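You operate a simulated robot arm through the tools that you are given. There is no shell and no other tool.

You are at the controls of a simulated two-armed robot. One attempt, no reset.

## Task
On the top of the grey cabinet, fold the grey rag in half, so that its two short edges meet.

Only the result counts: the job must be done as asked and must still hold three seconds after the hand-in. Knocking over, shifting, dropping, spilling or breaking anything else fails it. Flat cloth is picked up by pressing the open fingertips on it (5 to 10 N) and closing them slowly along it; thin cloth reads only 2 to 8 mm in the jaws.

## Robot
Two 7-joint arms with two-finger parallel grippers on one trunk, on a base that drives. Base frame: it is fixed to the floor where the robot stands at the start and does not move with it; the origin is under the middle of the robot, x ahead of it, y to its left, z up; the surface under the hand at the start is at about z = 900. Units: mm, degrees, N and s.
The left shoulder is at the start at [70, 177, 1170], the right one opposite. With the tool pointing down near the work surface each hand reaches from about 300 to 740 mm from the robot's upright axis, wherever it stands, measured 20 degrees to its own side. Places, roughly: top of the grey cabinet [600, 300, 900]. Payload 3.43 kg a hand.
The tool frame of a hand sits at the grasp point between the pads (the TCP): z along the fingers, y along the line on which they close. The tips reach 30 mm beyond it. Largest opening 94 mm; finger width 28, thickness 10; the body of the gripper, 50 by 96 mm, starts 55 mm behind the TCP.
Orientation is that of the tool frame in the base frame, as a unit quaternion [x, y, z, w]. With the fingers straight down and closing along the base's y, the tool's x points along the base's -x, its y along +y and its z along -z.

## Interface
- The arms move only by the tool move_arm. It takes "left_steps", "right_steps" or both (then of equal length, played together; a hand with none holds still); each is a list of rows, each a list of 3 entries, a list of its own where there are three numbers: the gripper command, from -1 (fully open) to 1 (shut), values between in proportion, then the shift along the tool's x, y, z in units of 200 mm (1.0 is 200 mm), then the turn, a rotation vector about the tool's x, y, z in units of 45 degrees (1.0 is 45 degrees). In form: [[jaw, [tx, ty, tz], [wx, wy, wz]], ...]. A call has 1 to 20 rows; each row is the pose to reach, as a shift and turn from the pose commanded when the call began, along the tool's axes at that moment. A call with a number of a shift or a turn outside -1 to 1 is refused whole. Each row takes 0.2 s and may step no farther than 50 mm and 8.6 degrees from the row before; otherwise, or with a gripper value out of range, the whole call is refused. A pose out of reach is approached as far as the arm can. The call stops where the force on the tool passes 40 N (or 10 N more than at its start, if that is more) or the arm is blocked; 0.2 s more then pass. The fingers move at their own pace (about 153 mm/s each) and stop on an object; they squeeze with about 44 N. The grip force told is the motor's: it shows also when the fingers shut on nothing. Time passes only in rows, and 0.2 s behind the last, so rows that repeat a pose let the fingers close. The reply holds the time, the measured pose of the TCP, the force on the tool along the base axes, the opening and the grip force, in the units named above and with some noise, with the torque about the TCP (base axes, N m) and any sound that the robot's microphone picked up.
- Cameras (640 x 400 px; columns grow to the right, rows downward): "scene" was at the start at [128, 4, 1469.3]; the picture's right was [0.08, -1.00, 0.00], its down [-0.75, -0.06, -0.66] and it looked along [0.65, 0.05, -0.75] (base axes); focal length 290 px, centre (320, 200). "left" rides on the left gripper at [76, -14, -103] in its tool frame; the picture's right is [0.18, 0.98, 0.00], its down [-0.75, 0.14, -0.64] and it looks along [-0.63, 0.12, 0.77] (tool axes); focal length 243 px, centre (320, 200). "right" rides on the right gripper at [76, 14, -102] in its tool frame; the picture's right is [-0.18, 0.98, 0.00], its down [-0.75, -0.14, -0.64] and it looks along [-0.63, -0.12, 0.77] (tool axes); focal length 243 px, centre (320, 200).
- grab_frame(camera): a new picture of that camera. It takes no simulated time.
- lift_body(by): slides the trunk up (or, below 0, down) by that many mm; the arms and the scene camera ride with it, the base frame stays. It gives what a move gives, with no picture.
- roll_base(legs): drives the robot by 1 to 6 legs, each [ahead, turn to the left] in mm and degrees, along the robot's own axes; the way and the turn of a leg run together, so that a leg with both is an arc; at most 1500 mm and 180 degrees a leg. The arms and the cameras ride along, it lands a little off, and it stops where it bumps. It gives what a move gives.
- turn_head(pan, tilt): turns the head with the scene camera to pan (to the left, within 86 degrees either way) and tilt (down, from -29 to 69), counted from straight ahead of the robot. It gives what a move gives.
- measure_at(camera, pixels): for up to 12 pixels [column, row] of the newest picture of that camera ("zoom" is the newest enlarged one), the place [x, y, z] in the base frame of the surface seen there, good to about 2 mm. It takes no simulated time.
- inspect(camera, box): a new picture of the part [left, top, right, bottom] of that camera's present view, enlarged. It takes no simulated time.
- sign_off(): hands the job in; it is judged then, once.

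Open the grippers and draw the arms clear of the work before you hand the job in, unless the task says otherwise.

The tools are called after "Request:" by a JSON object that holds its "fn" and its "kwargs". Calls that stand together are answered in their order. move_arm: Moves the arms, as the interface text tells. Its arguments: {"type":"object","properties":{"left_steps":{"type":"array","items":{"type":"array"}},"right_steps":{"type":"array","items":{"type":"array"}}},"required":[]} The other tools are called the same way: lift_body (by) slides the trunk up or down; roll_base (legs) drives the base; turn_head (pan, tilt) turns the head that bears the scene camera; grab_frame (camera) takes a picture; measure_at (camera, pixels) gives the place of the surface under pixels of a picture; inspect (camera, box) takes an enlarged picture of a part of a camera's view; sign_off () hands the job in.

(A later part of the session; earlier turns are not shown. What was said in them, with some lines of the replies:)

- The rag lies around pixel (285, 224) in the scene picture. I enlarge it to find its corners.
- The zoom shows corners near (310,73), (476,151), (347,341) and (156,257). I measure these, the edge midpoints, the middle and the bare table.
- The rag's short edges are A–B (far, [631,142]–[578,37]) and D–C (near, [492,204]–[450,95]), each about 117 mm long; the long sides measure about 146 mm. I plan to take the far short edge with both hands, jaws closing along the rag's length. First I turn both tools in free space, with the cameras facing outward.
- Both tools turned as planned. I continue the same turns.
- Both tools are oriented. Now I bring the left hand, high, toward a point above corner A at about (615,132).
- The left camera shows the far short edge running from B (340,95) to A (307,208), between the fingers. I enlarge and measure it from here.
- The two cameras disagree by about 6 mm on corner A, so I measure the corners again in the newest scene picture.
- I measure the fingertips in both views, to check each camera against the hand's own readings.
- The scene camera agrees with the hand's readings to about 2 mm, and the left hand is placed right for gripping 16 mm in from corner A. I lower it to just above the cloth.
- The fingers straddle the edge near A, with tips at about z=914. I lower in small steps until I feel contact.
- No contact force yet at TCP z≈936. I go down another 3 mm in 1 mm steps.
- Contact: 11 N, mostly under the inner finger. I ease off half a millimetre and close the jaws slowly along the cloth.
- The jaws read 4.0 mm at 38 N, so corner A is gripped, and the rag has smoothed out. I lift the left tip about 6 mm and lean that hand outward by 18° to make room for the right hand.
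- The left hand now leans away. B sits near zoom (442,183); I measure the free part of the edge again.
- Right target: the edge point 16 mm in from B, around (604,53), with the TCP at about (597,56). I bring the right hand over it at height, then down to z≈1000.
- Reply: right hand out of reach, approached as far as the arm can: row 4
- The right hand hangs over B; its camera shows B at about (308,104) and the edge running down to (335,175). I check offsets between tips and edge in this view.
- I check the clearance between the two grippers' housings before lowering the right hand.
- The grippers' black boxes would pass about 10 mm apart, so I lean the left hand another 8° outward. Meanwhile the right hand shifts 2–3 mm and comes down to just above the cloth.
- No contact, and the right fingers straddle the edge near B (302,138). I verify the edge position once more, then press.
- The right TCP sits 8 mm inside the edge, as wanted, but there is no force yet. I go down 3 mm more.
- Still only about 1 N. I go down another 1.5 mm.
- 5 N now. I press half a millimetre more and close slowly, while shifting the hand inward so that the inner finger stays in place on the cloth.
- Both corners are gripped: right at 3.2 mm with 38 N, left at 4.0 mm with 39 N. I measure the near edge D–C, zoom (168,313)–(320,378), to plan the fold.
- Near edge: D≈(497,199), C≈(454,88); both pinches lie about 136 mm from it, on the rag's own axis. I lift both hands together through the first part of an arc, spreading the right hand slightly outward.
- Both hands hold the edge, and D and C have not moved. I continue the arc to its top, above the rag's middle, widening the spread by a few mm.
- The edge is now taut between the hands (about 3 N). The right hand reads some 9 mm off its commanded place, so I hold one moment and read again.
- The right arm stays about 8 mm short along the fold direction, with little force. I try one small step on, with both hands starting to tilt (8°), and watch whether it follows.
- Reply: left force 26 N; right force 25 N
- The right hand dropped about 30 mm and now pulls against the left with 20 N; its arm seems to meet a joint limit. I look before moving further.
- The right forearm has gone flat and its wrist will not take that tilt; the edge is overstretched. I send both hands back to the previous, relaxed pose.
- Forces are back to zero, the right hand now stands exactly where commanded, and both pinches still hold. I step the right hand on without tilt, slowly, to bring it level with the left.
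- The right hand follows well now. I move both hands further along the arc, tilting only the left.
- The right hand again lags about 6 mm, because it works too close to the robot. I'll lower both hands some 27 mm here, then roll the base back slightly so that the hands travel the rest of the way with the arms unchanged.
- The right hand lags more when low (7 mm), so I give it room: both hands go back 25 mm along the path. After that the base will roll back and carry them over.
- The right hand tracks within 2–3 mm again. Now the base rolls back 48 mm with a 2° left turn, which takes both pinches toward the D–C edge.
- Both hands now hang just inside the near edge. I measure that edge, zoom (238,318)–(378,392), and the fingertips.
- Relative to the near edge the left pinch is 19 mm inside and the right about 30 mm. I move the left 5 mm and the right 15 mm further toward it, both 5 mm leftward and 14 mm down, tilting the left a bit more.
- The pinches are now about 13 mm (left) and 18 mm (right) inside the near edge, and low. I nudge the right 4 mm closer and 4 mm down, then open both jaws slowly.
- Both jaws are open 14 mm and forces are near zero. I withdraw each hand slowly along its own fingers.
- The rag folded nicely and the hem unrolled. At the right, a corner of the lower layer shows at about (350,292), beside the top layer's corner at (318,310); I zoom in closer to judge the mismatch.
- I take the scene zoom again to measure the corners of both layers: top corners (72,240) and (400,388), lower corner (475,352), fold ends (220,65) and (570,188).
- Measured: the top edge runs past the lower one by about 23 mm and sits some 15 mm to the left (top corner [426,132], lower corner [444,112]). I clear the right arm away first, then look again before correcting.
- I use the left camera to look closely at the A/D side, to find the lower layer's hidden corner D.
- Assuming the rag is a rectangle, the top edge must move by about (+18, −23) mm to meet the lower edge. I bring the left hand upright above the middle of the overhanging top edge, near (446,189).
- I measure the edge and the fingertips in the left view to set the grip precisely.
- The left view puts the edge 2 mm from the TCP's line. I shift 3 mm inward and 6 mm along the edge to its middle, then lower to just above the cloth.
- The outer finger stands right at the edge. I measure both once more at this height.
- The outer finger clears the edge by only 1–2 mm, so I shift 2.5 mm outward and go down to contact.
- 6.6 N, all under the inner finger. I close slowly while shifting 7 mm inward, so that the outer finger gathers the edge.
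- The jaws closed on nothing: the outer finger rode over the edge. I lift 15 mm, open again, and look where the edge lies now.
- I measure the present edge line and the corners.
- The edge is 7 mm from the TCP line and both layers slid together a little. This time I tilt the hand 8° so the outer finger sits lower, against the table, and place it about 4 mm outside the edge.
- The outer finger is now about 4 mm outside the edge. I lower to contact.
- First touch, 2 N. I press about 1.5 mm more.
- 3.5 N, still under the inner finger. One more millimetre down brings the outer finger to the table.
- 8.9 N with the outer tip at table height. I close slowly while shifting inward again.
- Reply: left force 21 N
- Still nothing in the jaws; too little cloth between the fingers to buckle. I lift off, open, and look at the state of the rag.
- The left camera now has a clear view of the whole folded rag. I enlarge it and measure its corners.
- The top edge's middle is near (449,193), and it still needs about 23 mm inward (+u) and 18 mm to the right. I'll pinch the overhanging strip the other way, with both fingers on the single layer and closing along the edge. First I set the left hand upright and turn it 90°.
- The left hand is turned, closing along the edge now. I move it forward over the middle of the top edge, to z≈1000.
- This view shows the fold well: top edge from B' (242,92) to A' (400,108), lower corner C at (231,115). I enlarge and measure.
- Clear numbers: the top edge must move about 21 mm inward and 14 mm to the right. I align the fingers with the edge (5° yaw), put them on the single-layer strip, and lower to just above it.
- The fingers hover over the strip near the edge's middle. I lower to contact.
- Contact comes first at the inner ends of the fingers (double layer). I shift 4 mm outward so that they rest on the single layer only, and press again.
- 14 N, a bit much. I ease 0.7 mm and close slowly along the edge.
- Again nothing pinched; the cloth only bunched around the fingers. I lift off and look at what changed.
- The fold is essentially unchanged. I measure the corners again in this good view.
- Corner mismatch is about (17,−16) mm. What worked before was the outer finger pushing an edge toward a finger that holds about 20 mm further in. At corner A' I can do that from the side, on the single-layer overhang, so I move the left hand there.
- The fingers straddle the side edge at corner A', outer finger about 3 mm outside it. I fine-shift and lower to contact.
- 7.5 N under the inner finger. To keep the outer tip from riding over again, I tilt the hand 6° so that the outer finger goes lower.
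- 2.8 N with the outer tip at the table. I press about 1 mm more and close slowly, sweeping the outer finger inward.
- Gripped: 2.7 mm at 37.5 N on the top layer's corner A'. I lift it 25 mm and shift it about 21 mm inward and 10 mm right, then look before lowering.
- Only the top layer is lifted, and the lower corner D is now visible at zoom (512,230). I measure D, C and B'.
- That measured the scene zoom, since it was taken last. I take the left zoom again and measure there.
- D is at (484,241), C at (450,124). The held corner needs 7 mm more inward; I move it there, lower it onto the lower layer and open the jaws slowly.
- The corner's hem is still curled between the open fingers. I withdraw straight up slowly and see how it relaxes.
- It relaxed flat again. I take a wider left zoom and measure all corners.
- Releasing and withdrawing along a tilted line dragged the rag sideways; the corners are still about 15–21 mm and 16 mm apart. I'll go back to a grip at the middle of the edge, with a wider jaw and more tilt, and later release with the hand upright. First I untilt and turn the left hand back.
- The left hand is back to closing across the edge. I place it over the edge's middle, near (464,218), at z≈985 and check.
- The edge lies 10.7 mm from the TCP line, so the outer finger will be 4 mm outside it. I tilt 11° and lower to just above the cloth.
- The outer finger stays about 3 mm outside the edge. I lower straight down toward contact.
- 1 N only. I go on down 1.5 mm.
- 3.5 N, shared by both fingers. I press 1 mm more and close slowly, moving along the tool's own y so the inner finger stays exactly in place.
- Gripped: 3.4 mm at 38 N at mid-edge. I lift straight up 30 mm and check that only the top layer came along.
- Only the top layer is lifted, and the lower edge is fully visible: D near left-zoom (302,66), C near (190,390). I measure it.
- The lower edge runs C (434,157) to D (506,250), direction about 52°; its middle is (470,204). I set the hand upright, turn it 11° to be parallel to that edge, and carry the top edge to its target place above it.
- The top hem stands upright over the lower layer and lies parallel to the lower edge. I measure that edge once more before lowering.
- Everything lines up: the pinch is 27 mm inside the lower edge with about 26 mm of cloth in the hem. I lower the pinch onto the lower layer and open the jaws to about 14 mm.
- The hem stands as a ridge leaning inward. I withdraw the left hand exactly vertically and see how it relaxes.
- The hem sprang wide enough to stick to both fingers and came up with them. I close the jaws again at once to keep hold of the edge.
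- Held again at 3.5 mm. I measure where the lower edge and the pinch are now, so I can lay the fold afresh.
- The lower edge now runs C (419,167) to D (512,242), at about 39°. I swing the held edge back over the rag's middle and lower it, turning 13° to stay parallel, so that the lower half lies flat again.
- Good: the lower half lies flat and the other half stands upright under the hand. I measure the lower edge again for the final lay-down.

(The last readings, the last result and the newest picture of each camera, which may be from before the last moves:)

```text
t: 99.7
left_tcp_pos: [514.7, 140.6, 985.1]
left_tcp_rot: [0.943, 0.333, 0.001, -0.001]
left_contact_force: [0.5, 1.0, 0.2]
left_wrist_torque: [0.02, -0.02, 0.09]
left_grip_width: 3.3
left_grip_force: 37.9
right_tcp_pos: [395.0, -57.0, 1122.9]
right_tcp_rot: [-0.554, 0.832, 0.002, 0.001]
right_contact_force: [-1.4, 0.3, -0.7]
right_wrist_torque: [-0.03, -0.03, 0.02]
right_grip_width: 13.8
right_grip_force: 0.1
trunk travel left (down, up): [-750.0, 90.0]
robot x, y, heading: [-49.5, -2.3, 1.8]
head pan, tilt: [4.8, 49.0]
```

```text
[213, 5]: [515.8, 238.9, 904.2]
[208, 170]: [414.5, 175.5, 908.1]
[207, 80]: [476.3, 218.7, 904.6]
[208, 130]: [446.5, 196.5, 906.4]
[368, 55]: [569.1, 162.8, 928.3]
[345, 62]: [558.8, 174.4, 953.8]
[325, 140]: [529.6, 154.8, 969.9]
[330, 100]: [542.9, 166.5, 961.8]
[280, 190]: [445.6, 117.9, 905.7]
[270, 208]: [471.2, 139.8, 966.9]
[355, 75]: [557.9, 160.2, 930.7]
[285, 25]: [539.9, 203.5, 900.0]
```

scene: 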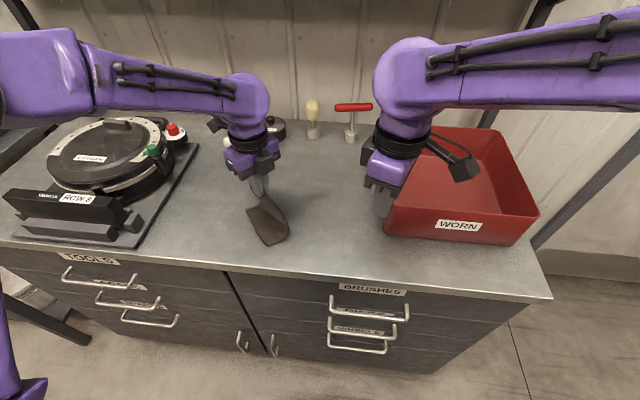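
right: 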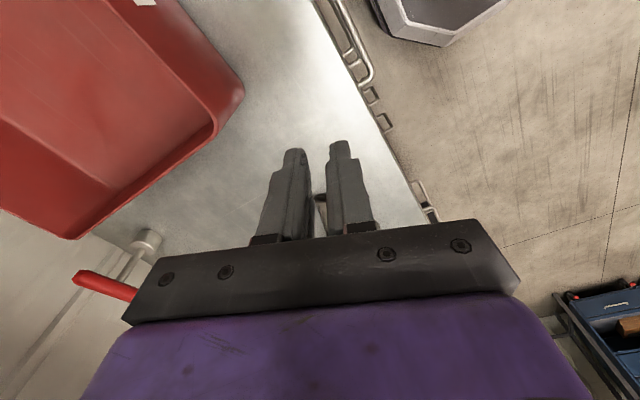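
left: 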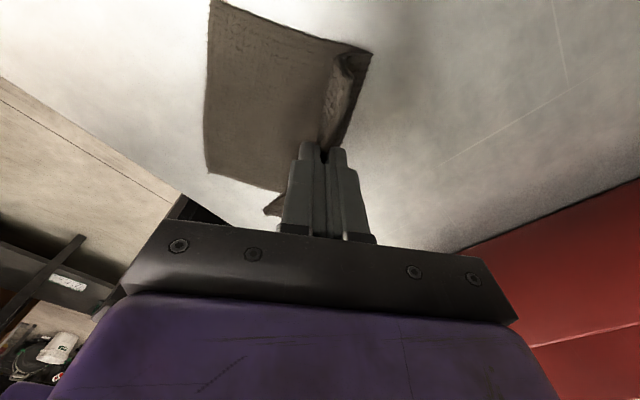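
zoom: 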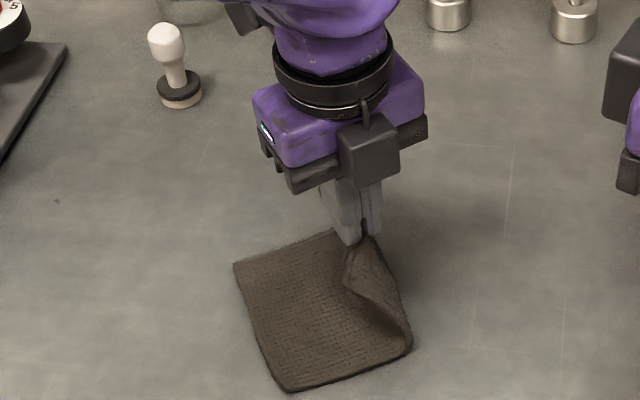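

The lower edge is C (414,175)–D (516,239), at 32°. The held edge must land 26 mm inside it; I carry it over in an arc, turning 7° more, and stop 20 mm above.

Request:
{"fn": "move_arm", "kwargs": {"left_steps": [[1, [-0.0045, -0.031, 0], [0, 0, 0.015]], [1, [-0.009, -0.0625, 0], [0, 0, 0.03]], [1, [-0.012, -0.1, 0.01], [0, 0, 0.05]], [1, [-0.0145, -0.139, 0.025], [0, 0, 0.075]], [1, [-0.016, -0.2045, 0.075], [0, 0, 0.115]], [1, [-0.01, -0.2545, 0.15], [0, 0, 0.1556]], [1, [-0.01, -0.2545, 0.15], [0, 0, 0.1556]]]}}

Request:
{"fn": "inspect", "kwargs": {"camera": "scene", "box": [215, 130, 335, 250]}}

Request:
{"fn": "grab_frame", "kwargs": {"camera": "left"}}

```text
t: 101.3
left_tcp_pos: [479.5, 176.8, 955.0]
left_tcp_rot: [0.961, 0.275, 0.001, -0.001]
left_contact_force: [-0.5, -0.1, 0.0]
left_wrist_torque: [0.02, -0.02, 0.1]
left_grip_width: 3.3
left_grip_force: 38.5
right_tcp_pos: [397.5, -58.8, 1122.0]
right_tcp_rot: [-0.555, 0.832, 0.002, 0.001]
right_contact_force: [-0.4, -0.8, 0.4]
right_wrist_torque: [-0.02, 0.02, -0.01]
right_grip_width: 14.1
right_grip_force: 0.1
trunk travel left (down, up): [-750.0, 90.0]
robot x, y, heading: [-49.0, 1.8, 1.9]
head pan, tilt: [4.8, 49.0]
```

```text
3.33 times, centred on (275, 190) of scene
```

zoom: 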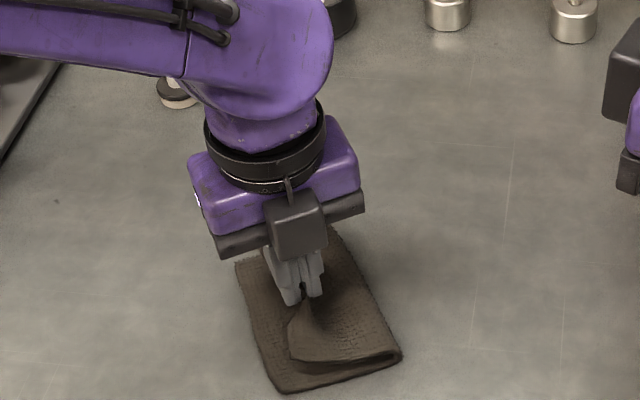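

```text
taken
```

left: 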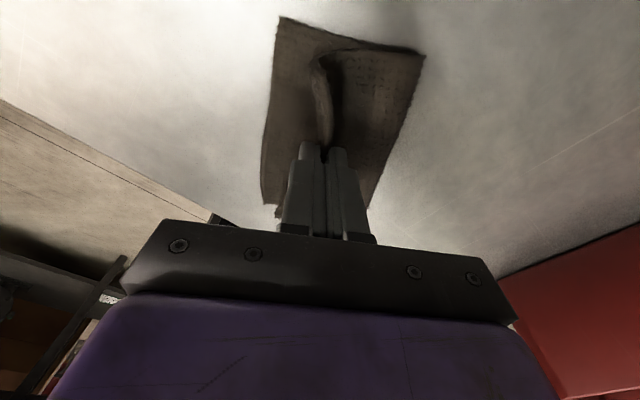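

The fold is forming well. I check the lower edge in the left view: D (281,20), C (266,203).

Request:
{"fn": "inspect", "kwargs": {"camera": "left", "box": [240, 5, 440, 225]}}

Request:
{"fn": "measure_at", "kwargs": {"camera": "left", "pixels": [[283, 22], [276, 60], [272, 100], [266, 150], [265, 200], [278, 212], [322, 60], [325, 110], [320, 145], [420, 58], [345, 45], [375, 200]]}}

```text
1.82 times, centred on (340, 115) of left
```

zoom: 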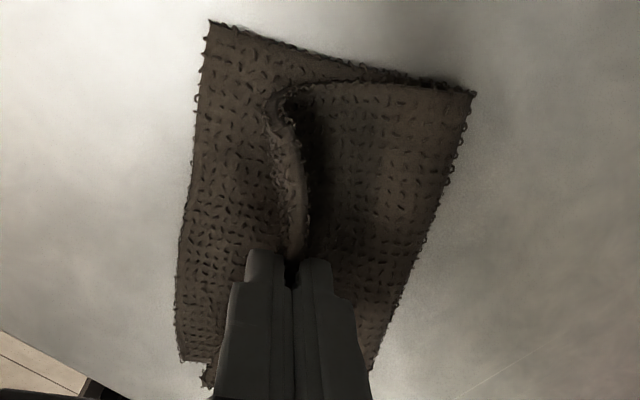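

```text
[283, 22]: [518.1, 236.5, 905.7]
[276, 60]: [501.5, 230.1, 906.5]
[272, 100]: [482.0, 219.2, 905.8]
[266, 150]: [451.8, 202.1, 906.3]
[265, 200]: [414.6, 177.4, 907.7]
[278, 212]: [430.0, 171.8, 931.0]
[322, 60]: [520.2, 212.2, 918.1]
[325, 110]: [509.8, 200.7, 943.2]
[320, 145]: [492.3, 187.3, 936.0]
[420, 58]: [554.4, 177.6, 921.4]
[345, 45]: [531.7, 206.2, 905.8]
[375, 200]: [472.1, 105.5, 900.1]
```

The pinch is 33 mm inside the lower edge and centred to 4 mm. I move it 6 mm outward, lower it to just above the lower layer, and open the jaws wide this time before leaving.

Request:
{"fn": "move_arm", "kwargs": {"left_steps": [[1, [0.004, -0.014, 0.03], [0, 0, 0]], [1, [0.0085, -0.028, 0.06], [0, 0, 0]], [1, [0.0085, -0.028, 0.07], [0, 0, 0]], [1, [0.0085, -0.028, 0.07], [0, 0, 0]], [0.9, [0.0085, -0.028, 0.07], [0, 0, 0]], [0.8, [0.0085, -0.028, 0.07], [0, 0, 0]], [0.7, [0.0085, -0.028, 0.07], [0, 0, 0]], [0.6, [0.0085, -0.028, 0.07], [0, 0, 0]], [0.5, [0.0085, -0.028, 0.07], [0, 0, 0]], [0.4, [0.0085, -0.028, 0.07], [0, 0, 0]], [0.3, [0.0085, -0.028, 0.07], [0, 0, 0]], [0.2, [0.0085, -0.028, 0.07], [0, 0, 0]], [0.1, [0.0085, -0.028, 0.07], [0, 0, 0]], [0, [0.0085, -0.028, 0.07], [0, 0, 0]], [0, [0.0085, -0.028, 0.07], [0, 0, 0]]]}}

Request:
{"fn": "inspect", "kwargs": {"camera": "scene", "box": [215, 130, 335, 250]}}

Request:
{"fn": "inspect", "kwargs": {"camera": "left", "box": [220, 5, 460, 225]}}

```text
t: 104.5
left_tcp_pos: [480.4, 184.8, 943.4]
left_tcp_rot: [0.961, 0.276, 0.001, -0.002]
left_contact_force: [-0.5, 0.3, 0.2]
left_wrist_torque: [-0.01, 0.01, -0.01]
left_grip_width: 46.9
left_grip_force: 0.1
right_tcp_pos: [398.2, -56.5, 1121.7]
right_tcp_rot: [-0.555, 0.832, 0.002, 0.001]
right_contact_force: [-0.3, 0.4, -0.1]
right_wrist_torque: [0.04, 0.0, -0.02]
right_grip_width: 14.2
right_grip_force: 0.0
trunk travel left (down, up): [-750.0, 90.0]
robot x, y, heading: [-51.6, -3.0, 1.6]
head pan, tilt: [4.8, 49.0]
```

```text
3.33 times, centred on (275, 190) of scene
```

zoom: 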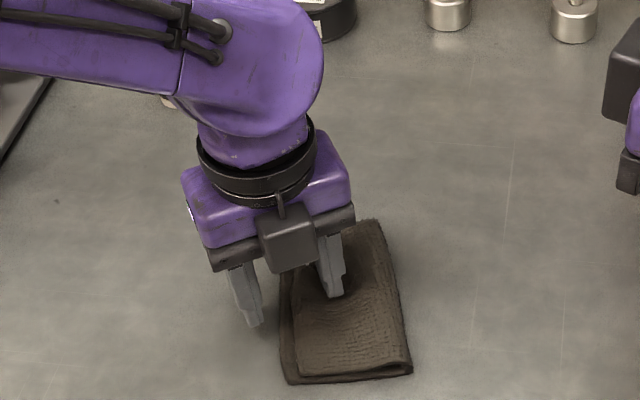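

```text
1.82 times, centred on (340, 115) of left
```

zoom: 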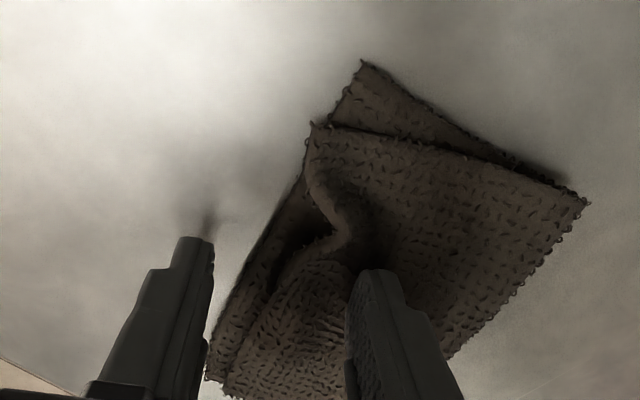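

The outer finger is clear; the hem only touches the inner finger now. I withdraw vertically and look.

Request:
{"fn": "move_arm", "kwargs": {"left_steps": [[0, [0, 0, -0.03], [0, 0, 0]], [0, [0, 0, -0.08], [0, 0, 0]], [0, [0, 0, -0.16], [0, 0, 0]], [0, [0, 0, -0.28], [0, 0, 0]], [0, [0, 0, -0.4], [0, 0, 0]], [0, [0, 0, -0.4], [0, 0, 0]]]}}

Request:
{"fn": "inspect", "kwargs": {"camera": "scene", "box": [215, 130, 335, 250]}}

Request:
{"fn": "inspect", "kwargs": {"camera": "left", "box": [220, 5, 460, 225]}}

```text
t: 105.9
left_tcp_pos: [478.9, 184.9, 1022.4]
left_tcp_rot: [0.961, 0.276, 0.001, -0.001]
left_contact_force: [0.3, 0.2, -1.6]
left_wrist_torque: [0.01, -0.01, -0.01]
left_grip_width: 47.1
left_grip_force: 0.1
right_tcp_pos: [398.7, -57.4, 1121.2]
right_tcp_rot: [-0.554, 0.832, 0.002, 0.0]
right_contact_force: [-0.7, -0.4, 0.4]
right_wrist_torque: [-0.01, 0.02, 0.01]
right_grip_width: 14.1
right_grip_force: 0.2
trunk travel left (down, up): [-750.0, 90.0]
robot x, y, heading: [-49.5, 0.9, 2.0]
head pan, tilt: [4.8, 49.0]
```

```text
3.33 times, centred on (275, 190) of scene
```

zoom: 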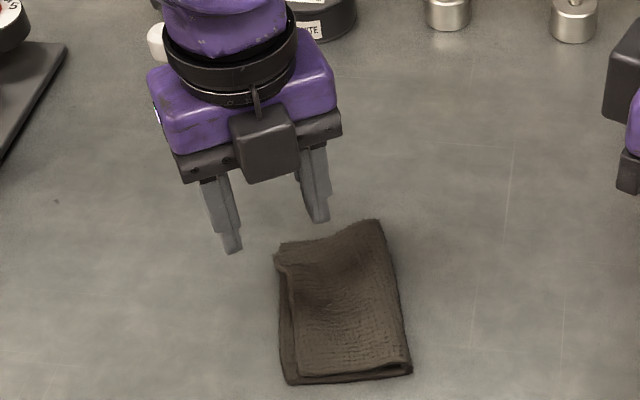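

```text
1.82 times, centred on (340, 115) of left
```

zoom: 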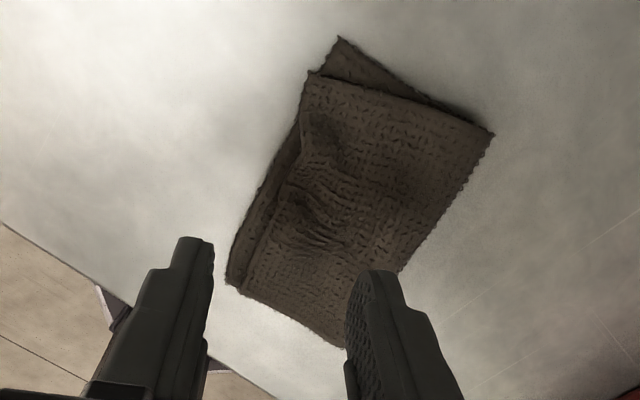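

The fold is now much closer to aligned. I enlarge and measure all corners of both layers.

Request:
{"fn": "inspect", "kwargs": {"camera": "left", "box": [260, 40, 420, 180]}}

Request:
{"fn": "inspect", "kwargs": {"camera": "scene", "box": [240, 190, 320, 255]}}

```text
2.86 times, centred on (340, 110) of left
```

zoom: 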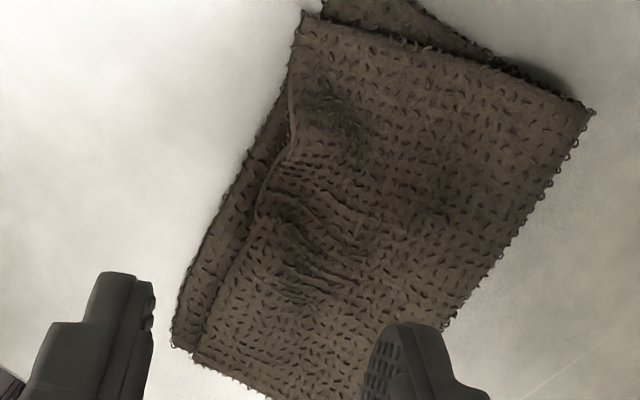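

```text
6.15 times, centred on (280, 222) of scene
```

zoom: 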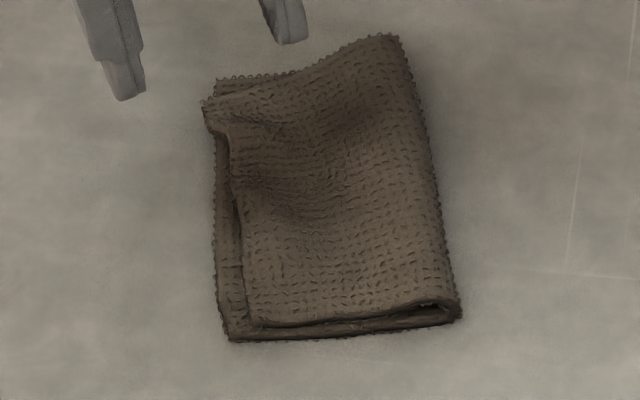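

Request:
{"fn": "measure_at", "kwargs": {"camera": "zoom", "pixels": [[230, 336], [247, 322], [220, 250], [240, 250], [217, 160], [229, 150], [205, 104], [219, 82], [385, 38], [458, 315], [237, 205], [212, 120]]}}

Request:
{"fn": "measure_at", "kwargs": {"camera": "left", "pixels": [[340, 42], [327, 65], [281, 230], [288, 234], [303, 120], [325, 100], [306, 160], [296, 165], [424, 78], [283, 195], [318, 80], [312, 140]]}}

```text
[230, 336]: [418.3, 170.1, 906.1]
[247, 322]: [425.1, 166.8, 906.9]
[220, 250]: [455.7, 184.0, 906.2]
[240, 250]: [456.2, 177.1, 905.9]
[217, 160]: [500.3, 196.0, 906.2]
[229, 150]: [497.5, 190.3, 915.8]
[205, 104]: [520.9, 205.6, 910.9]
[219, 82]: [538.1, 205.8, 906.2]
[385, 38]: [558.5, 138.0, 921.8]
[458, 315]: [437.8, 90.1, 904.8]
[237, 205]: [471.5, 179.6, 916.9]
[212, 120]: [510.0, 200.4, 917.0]
```

```text
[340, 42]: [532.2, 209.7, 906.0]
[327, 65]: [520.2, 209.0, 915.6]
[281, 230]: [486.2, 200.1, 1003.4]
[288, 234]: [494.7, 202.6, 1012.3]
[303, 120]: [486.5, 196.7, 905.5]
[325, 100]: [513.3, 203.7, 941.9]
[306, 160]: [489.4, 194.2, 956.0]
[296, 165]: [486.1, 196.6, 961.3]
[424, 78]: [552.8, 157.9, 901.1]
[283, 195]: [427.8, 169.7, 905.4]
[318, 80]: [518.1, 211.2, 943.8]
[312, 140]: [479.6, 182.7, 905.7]
```

Both edges now run close together: at B'/C 8 mm apart, 6 mm in the middle, and A' is 17 mm short of D along the edge because the top layer is still bunched. I take a fresh left picture to see the wrinkles.

Request:
{"fn": "grab_frame", "kwargs": {"camera": "left"}}

Request:
{"fn": "measure_at", "kwargs": {"camera": "left", "pixels": [[340, 40], [340, 27], [325, 47], [326, 44], [282, 165], [283, 162], [291, 167], [310, 90], [322, 75], [314, 100], [424, 78], [390, 150]]}}

Request:
{"fn": "inspect", "kwargs": {"camera": "left", "box": [265, 15, 435, 195]}}

```text
taken
```

left: 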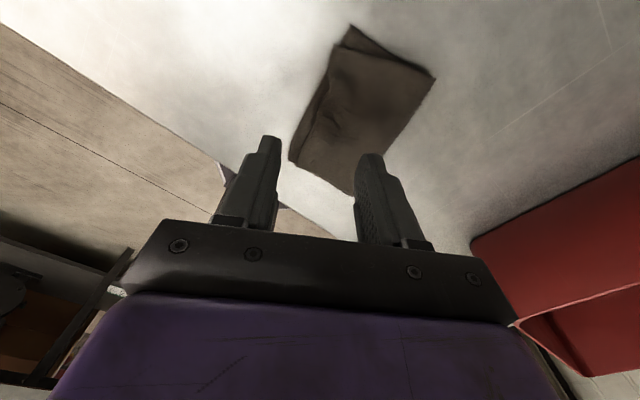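

```text
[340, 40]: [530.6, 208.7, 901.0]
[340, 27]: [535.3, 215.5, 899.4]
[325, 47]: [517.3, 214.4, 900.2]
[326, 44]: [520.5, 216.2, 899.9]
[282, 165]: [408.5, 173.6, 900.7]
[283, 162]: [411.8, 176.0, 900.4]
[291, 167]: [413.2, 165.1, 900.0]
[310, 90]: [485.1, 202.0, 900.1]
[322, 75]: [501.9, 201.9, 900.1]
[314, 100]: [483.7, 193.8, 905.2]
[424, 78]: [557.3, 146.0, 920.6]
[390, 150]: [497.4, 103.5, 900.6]
```

```text
2.22 times, centred on (350, 105) of left
```

zoom: 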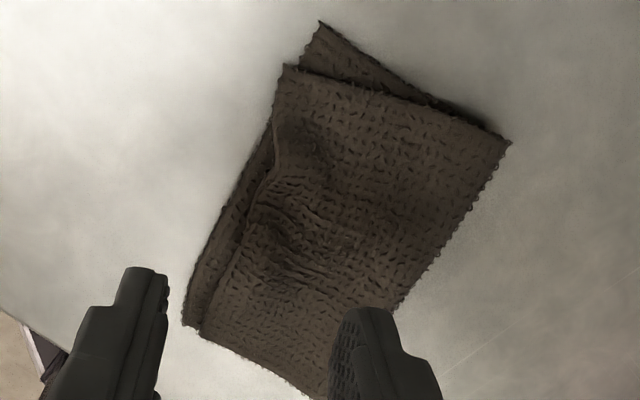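

Request:
{"fn": "measure_at", "kwargs": {"camera": "zoom", "pixels": [[322, 27], [288, 70], [187, 322], [207, 332], [276, 150], [258, 200], [240, 245], [222, 290], [505, 143], [215, 235], [245, 170], [262, 130]]}}

```text
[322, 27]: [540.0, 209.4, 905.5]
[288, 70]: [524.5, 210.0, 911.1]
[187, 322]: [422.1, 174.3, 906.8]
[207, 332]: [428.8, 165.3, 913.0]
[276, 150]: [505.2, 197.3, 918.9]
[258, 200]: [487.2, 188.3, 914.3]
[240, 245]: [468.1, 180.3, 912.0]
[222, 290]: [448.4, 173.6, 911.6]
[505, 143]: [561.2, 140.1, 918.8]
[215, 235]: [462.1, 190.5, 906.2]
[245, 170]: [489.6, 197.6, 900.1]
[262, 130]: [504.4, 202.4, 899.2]
```

The edges are now within about 5–10 mm across, with A' 15 mm short along the edge because of a bump in the top layer. I map the bump's height, to see whether pressing it flat would push A' outward.

Request:
{"fn": "measure_at", "kwargs": {"camera": "zoom", "pixels": [[300, 110], [310, 135], [300, 160], [285, 180], [290, 205], [275, 230], [300, 240], [330, 170], [340, 210], [260, 260], [360, 250], [380, 160]]}}

Request:
{"fn": "inspect", "kwargs": {"camera": "left", "box": [310, 30, 390, 110]}}

```text
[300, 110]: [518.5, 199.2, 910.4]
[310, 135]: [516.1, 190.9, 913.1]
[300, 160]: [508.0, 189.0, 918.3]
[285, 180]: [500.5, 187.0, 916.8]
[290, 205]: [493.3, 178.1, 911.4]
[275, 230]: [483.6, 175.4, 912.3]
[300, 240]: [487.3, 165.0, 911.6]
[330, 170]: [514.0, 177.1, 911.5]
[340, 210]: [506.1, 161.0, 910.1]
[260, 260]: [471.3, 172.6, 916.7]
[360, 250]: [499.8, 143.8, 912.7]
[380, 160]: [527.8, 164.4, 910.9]
```

```text
5.00 times, centred on (350, 70) of left
```

zoom: 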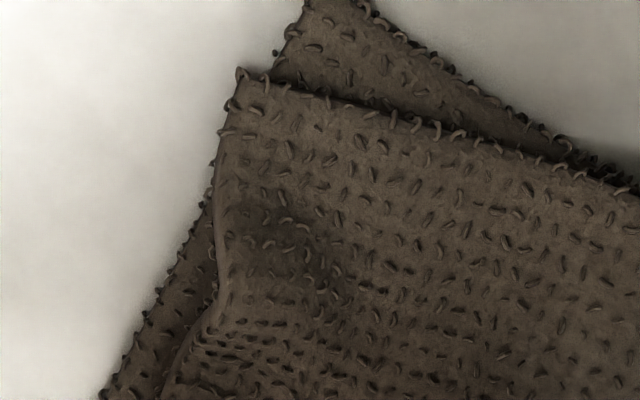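

There are two bumps about 8 mm high near (505,189) and (471,173). I close the jaws and press straight down on the first one.

Request:
{"fn": "move_arm", "kwargs": {"left_steps": [[0.5, [0.054, 0.0275, 0], [0, 0, 0]], [1, [0.1075, 0.055, 0.05], [0, 0, 0]], [1, [0.1075, 0.055, 0.2], [0, 0, 0]], [1, [0.1075, 0.055, 0.33], [0, 0, 0]], [1, [0.1075, 0.055, 0.37], [0, 0, 0]], [1, [0.1075, 0.055, 0.385], [0, 0, 0]], [1, [0.1075, 0.055, 0.395], [0, 0, 0]], [1, [0.1075, 0.055, 0.4], [0, 0, 0]], [1, [0.1075, 0.055, 0.4], [0, 0, 0]]]}}

```text
t: 107.9
left_tcp_pos: [502.7, 186.1, 943.0]
left_tcp_rot: [0.961, 0.276, 0.001, -0.002]
left_contact_force: [-0.5, 0.6, 0.6]
left_wrist_torque: [0.0, 0.0, 0.0]
left_grip_width: 0.1
left_grip_force: 33.2
right_tcp_pos: [396.5, -56.8, 1121.9]
right_tcp_rot: [-0.555, 0.832, 0.002, 0.0]
right_contact_force: [-0.5, 0.2, 0.8]
right_wrist_torque: [0.03, 0.01, -0.01]
right_grip_width: 14.1
right_grip_force: 0.0
trunk travel left (down, up): [-750.0, 90.0]
robot x, y, heading: [-47.9, 1.9, 1.7]
head pan, tilt: [4.8, 49.0]
```

The tips are at about z=913 and feel little yet. I press on down in small steps to around 8–10 N.

Request:
{"fn": "move_arm", "kwargs": {"left_steps": [[1, [0, 0, 0.01], [0, 0, 0]], [1, [0, 0, 0.02], [0, 0, 0]], [1, [0, 0, 0.025], [0, 0, 0]], [1, [0, 0, 0.03], [0, 0, 0]], [1, [0, 0, 0.03], [0, 0, 0]]]}}

Request:
{"fn": "inspect", "kwargs": {"camera": "scene", "box": [225, 170, 335, 255]}}

```text
t: 109.1
left_tcp_pos: [503.9, 186.7, 937.7]
left_tcp_rot: [0.961, 0.275, 0.0, -0.001]
left_contact_force: [0.5, -0.2, 3.0]
left_wrist_torque: [-0.01, -0.03, 0.01]
left_grip_width: 0.0
left_grip_force: 33.3
right_tcp_pos: [396.8, -55.6, 1121.9]
right_tcp_rot: [-0.555, 0.832, 0.002, 0.001]
right_contact_force: [0.0, 0.2, -0.4]
right_wrist_torque: [-0.04, 0.0, 0.01]
right_grip_width: 14.3
right_grip_force: 0.0
trunk travel left (down, up): [-750.0, 90.0]
robot x, y, heading: [-44.6, -2.9, 1.6]
head pan, tilt: [4.8, 49.0]
```

```text
4.71 times, centred on (280, 212) of scene
```

zoom: 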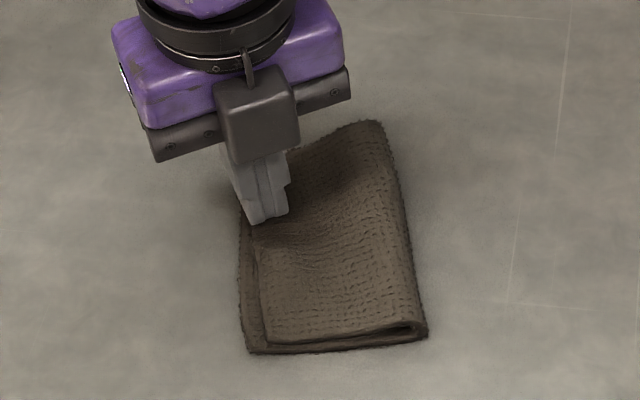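

3 N here. While pressing gently I stroke 10 mm along the edge toward A', to push the slack outward, then lift straight up.

Request:
{"fn": "move_arm", "kwargs": {"left_steps": [[1, [0, 0, 0.004], [0, 0, 0]], [1, [0.012, 0.003, 0.004], [0, 0, 0]], [1, [0.024, 0.0065, 0.004], [0, 0, 0]], [1, [0.036, 0.01, 0.004], [0, 0, 0]], [1, [0.048, 0.013, 0.004], [0, 0, 0]], [1, [0.048, 0.013, -0.03], [0, 0, 0]], [1, [0.048, 0.013, -0.15], [0, 0, 0]], [1, [0.048, 0.013, -0.35], [0, 0, 0]], [1, [0.048, 0.013, -0.45], [0, 0, 0]]]}}

Request:
{"fn": "inspect", "kwargs": {"camera": "scene", "box": [240, 185, 320, 255]}}

Request:
{"fn": "measure_at", "kwargs": {"camera": "zoom", "pixels": [[230, 336], [247, 322], [220, 250], [240, 250], [217, 160], [229, 150], [205, 104], [219, 82]]}}

Request:
{"fn": "inspect", "kwargs": {"camera": "left", "box": [235, 15, 435, 215]}}

```text
t: 111.1
left_tcp_pos: [513.2, 191.3, 1023.5]
left_tcp_rot: [0.961, 0.276, 0.0, -0.001]
left_contact_force: [0.5, 0.6, -0.1]
left_wrist_torque: [-0.01, 0.02, -0.02]
left_grip_width: 0.1
left_grip_force: 33.3
right_tcp_pos: [397.8, -57.7, 1121.1]
right_tcp_rot: [-0.555, 0.832, 0.001, 0.001]
right_contact_force: [0.2, -0.1, 0.2]
right_wrist_torque: [-0.02, 0.0, 0.01]
right_grip_width: 14.3
right_grip_force: 0.1
trunk travel left (down, up): [-750.0, 90.0]
robot x, y, heading: [-47.9, 0.0, 1.6]
head pan, tilt: [4.8, 49.0]
```

```text
5.71 times, centred on (280, 220) of scene
```

zoom: 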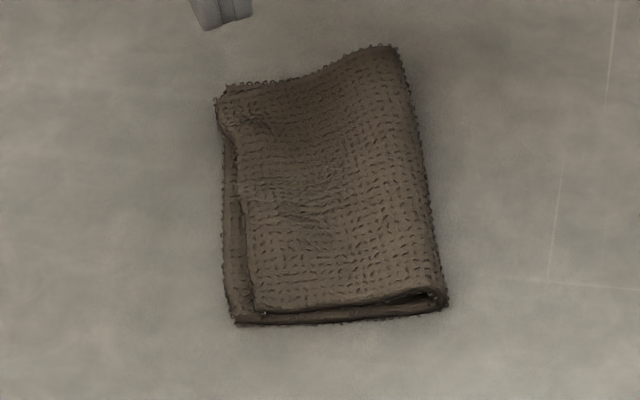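

```text
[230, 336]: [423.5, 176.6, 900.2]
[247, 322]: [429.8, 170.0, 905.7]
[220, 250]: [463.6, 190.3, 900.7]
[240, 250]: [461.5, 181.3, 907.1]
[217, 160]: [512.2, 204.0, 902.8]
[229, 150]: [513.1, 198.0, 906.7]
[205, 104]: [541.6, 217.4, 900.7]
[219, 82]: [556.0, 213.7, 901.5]
```

```text
2.00 times, centred on (335, 115) of left
```

zoom: 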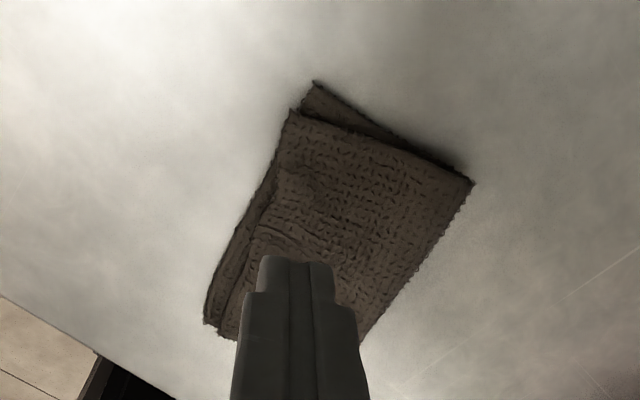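

The A'–D gap has shrunk. I measure the corners in this left zoom: D (314,84), A' (292,111), C (206,320), B' (221,336).

Request:
{"fn": "measure_at", "kwargs": {"camera": "zoom", "pixels": [[315, 86], [293, 113], [207, 319], [223, 336], [278, 165], [265, 205], [250, 245], [238, 290], [470, 183], [262, 190]]}}

```text
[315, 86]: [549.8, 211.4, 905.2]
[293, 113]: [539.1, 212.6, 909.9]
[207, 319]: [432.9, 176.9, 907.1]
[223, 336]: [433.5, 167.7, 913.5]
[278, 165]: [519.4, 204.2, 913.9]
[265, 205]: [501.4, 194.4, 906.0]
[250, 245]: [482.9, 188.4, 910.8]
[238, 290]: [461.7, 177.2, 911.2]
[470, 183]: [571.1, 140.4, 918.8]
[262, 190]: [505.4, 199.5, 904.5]
```

All corners are now within about 11 mm of each other (A'–D 11 mm, B'–C 9 mm, middle 3–8 mm). I open both grippers and draw the arms clear, left hand up and away to the left.

Request:
{"fn": "move_arm", "kwargs": {"left_steps": [[1, [0, 0, -0.15], [0, 0, 0]], [1, [0, 0, -0.35], [0, 0, 0]], [1, [-0.01, -0.2, -0.4], [0, 0, 0]], [0.5, [-0.02, -0.4, -0.4], [0, 0, 0]], [0, [-0.03, -0.6, -0.4], [0, 0, 0]], [-0.5, [-0.04, -0.8, -0.4], [0, 0, 0]], [-1, [-0.05, -1.0, -0.4], [0, 0, 0]], [-1, [-0.05, -1.0, -0.4], [0, 0, 0]]], "right_steps": [[0.7, [0, 0, -0.05], [0, 0, 0]], [0.7, [0, 0, -0.1], [0, 0, 0]], [0.5, [0, 0, -0.1], [0, 0, 0]], [0, [0, 0, -0.1], [0, 0, 0]], [-0.5, [0, 0, -0.1], [0, 0, 0]], [-1, [0, 0, -0.1], [0, 0, 0]], [-1, [0, 0, -0.1], [0, 0, 0]], [-1, [0, 0, -0.1], [0, 0, 0]]]}}

Request:
{"fn": "grab_frame", "kwargs": {"camera": "scene"}}

Request:
{"fn": "inspect", "kwargs": {"camera": "scene", "box": [240, 185, 320, 255]}}

```text
t: 112.9
left_tcp_pos: [396.1, 351.0, 1106.4]
left_tcp_rot: [0.961, 0.276, 0.0, -0.002]
left_contact_force: [0.4, -0.6, 0.1]
left_wrist_torque: [0.05, 0.0, -0.01]
left_grip_width: 93.8
left_grip_force: 0.0
right_tcp_pos: [398.0, -56.1, 1141.1]
right_tcp_rot: [-0.555, 0.832, 0.002, 0.001]
right_contact_force: [0.3, -0.9, -0.5]
right_wrist_torque: [0.02, -0.03, -0.01]
right_grip_width: 94.3
right_grip_force: 0.1
trunk travel left (down, up): [-750.0, 90.0]
robot x, y, heading: [-47.5, -2.9, 2.1]
head pan, tilt: [4.8, 49.0]
```

```text
taken
```

scene: 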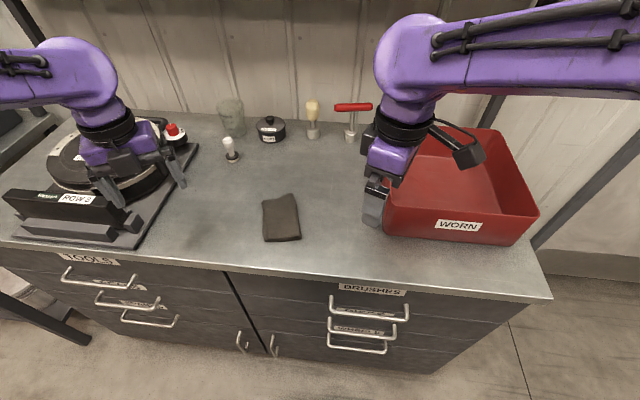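

```text
5.71 times, centred on (280, 220) of scene
```

zoom: 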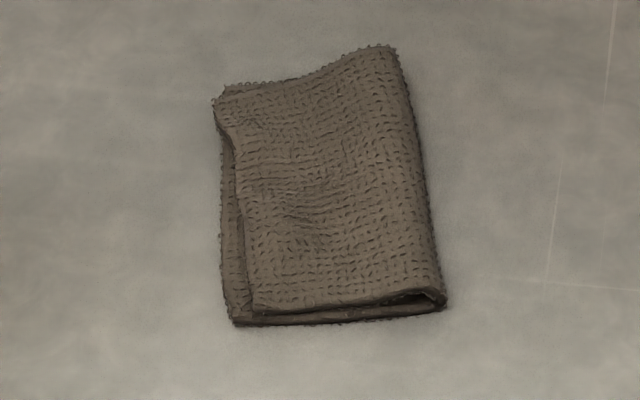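

The rag lies folded, the other things stand untouched, and both arms are clear. I measure the corners one last time: D (226,86), A' (214,101), C (234,321), B' (251,309).

Request:
{"fn": "measure_at", "kwargs": {"camera": "zoom", "pixels": [[227, 87], [216, 101], [234, 321], [252, 308], [225, 180], [240, 180], [227, 250], [246, 250], [390, 48], [443, 300], [320, 200], [300, 140]]}}

```text
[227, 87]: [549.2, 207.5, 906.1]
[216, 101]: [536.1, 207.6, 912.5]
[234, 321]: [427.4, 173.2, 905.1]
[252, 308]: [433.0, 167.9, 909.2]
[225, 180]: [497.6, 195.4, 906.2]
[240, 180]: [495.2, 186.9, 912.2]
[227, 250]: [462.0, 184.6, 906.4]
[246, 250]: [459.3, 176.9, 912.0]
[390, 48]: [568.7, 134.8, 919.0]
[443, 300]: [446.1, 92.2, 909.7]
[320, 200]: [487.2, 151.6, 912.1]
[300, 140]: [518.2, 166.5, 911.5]
```

A'–D is about 13 mm apart, B'–C about 8 mm, and the edges between them about 8 mm. The fold is flat and stable, the grippers are open and clear, so I hand the job in.

Request:
{"fn": "sign_off", "kwargs": {}}

```text
The job is handed in.
```

The grey rag is folded in half on top of the grey cabinet, and I have handed the job in. The two short edges meet closely, but not exactly.

- **Fit:** One pair of corners is about 13 mm apart and the other about 8 mm. Between the corners the edges lie about 8 mm apart.
- **Surface:** The top layer still has slight wrinkles. It needed regripping and smoothing after the first fold came out misaligned by about 25 mm.
- **Position:** The rag turned and shifted on the cabinet top while I worked, so it does not lie where it started.
- **Surroundings:** The last picture shows everything else standing where it was. The grippers are open and both arms are clear.
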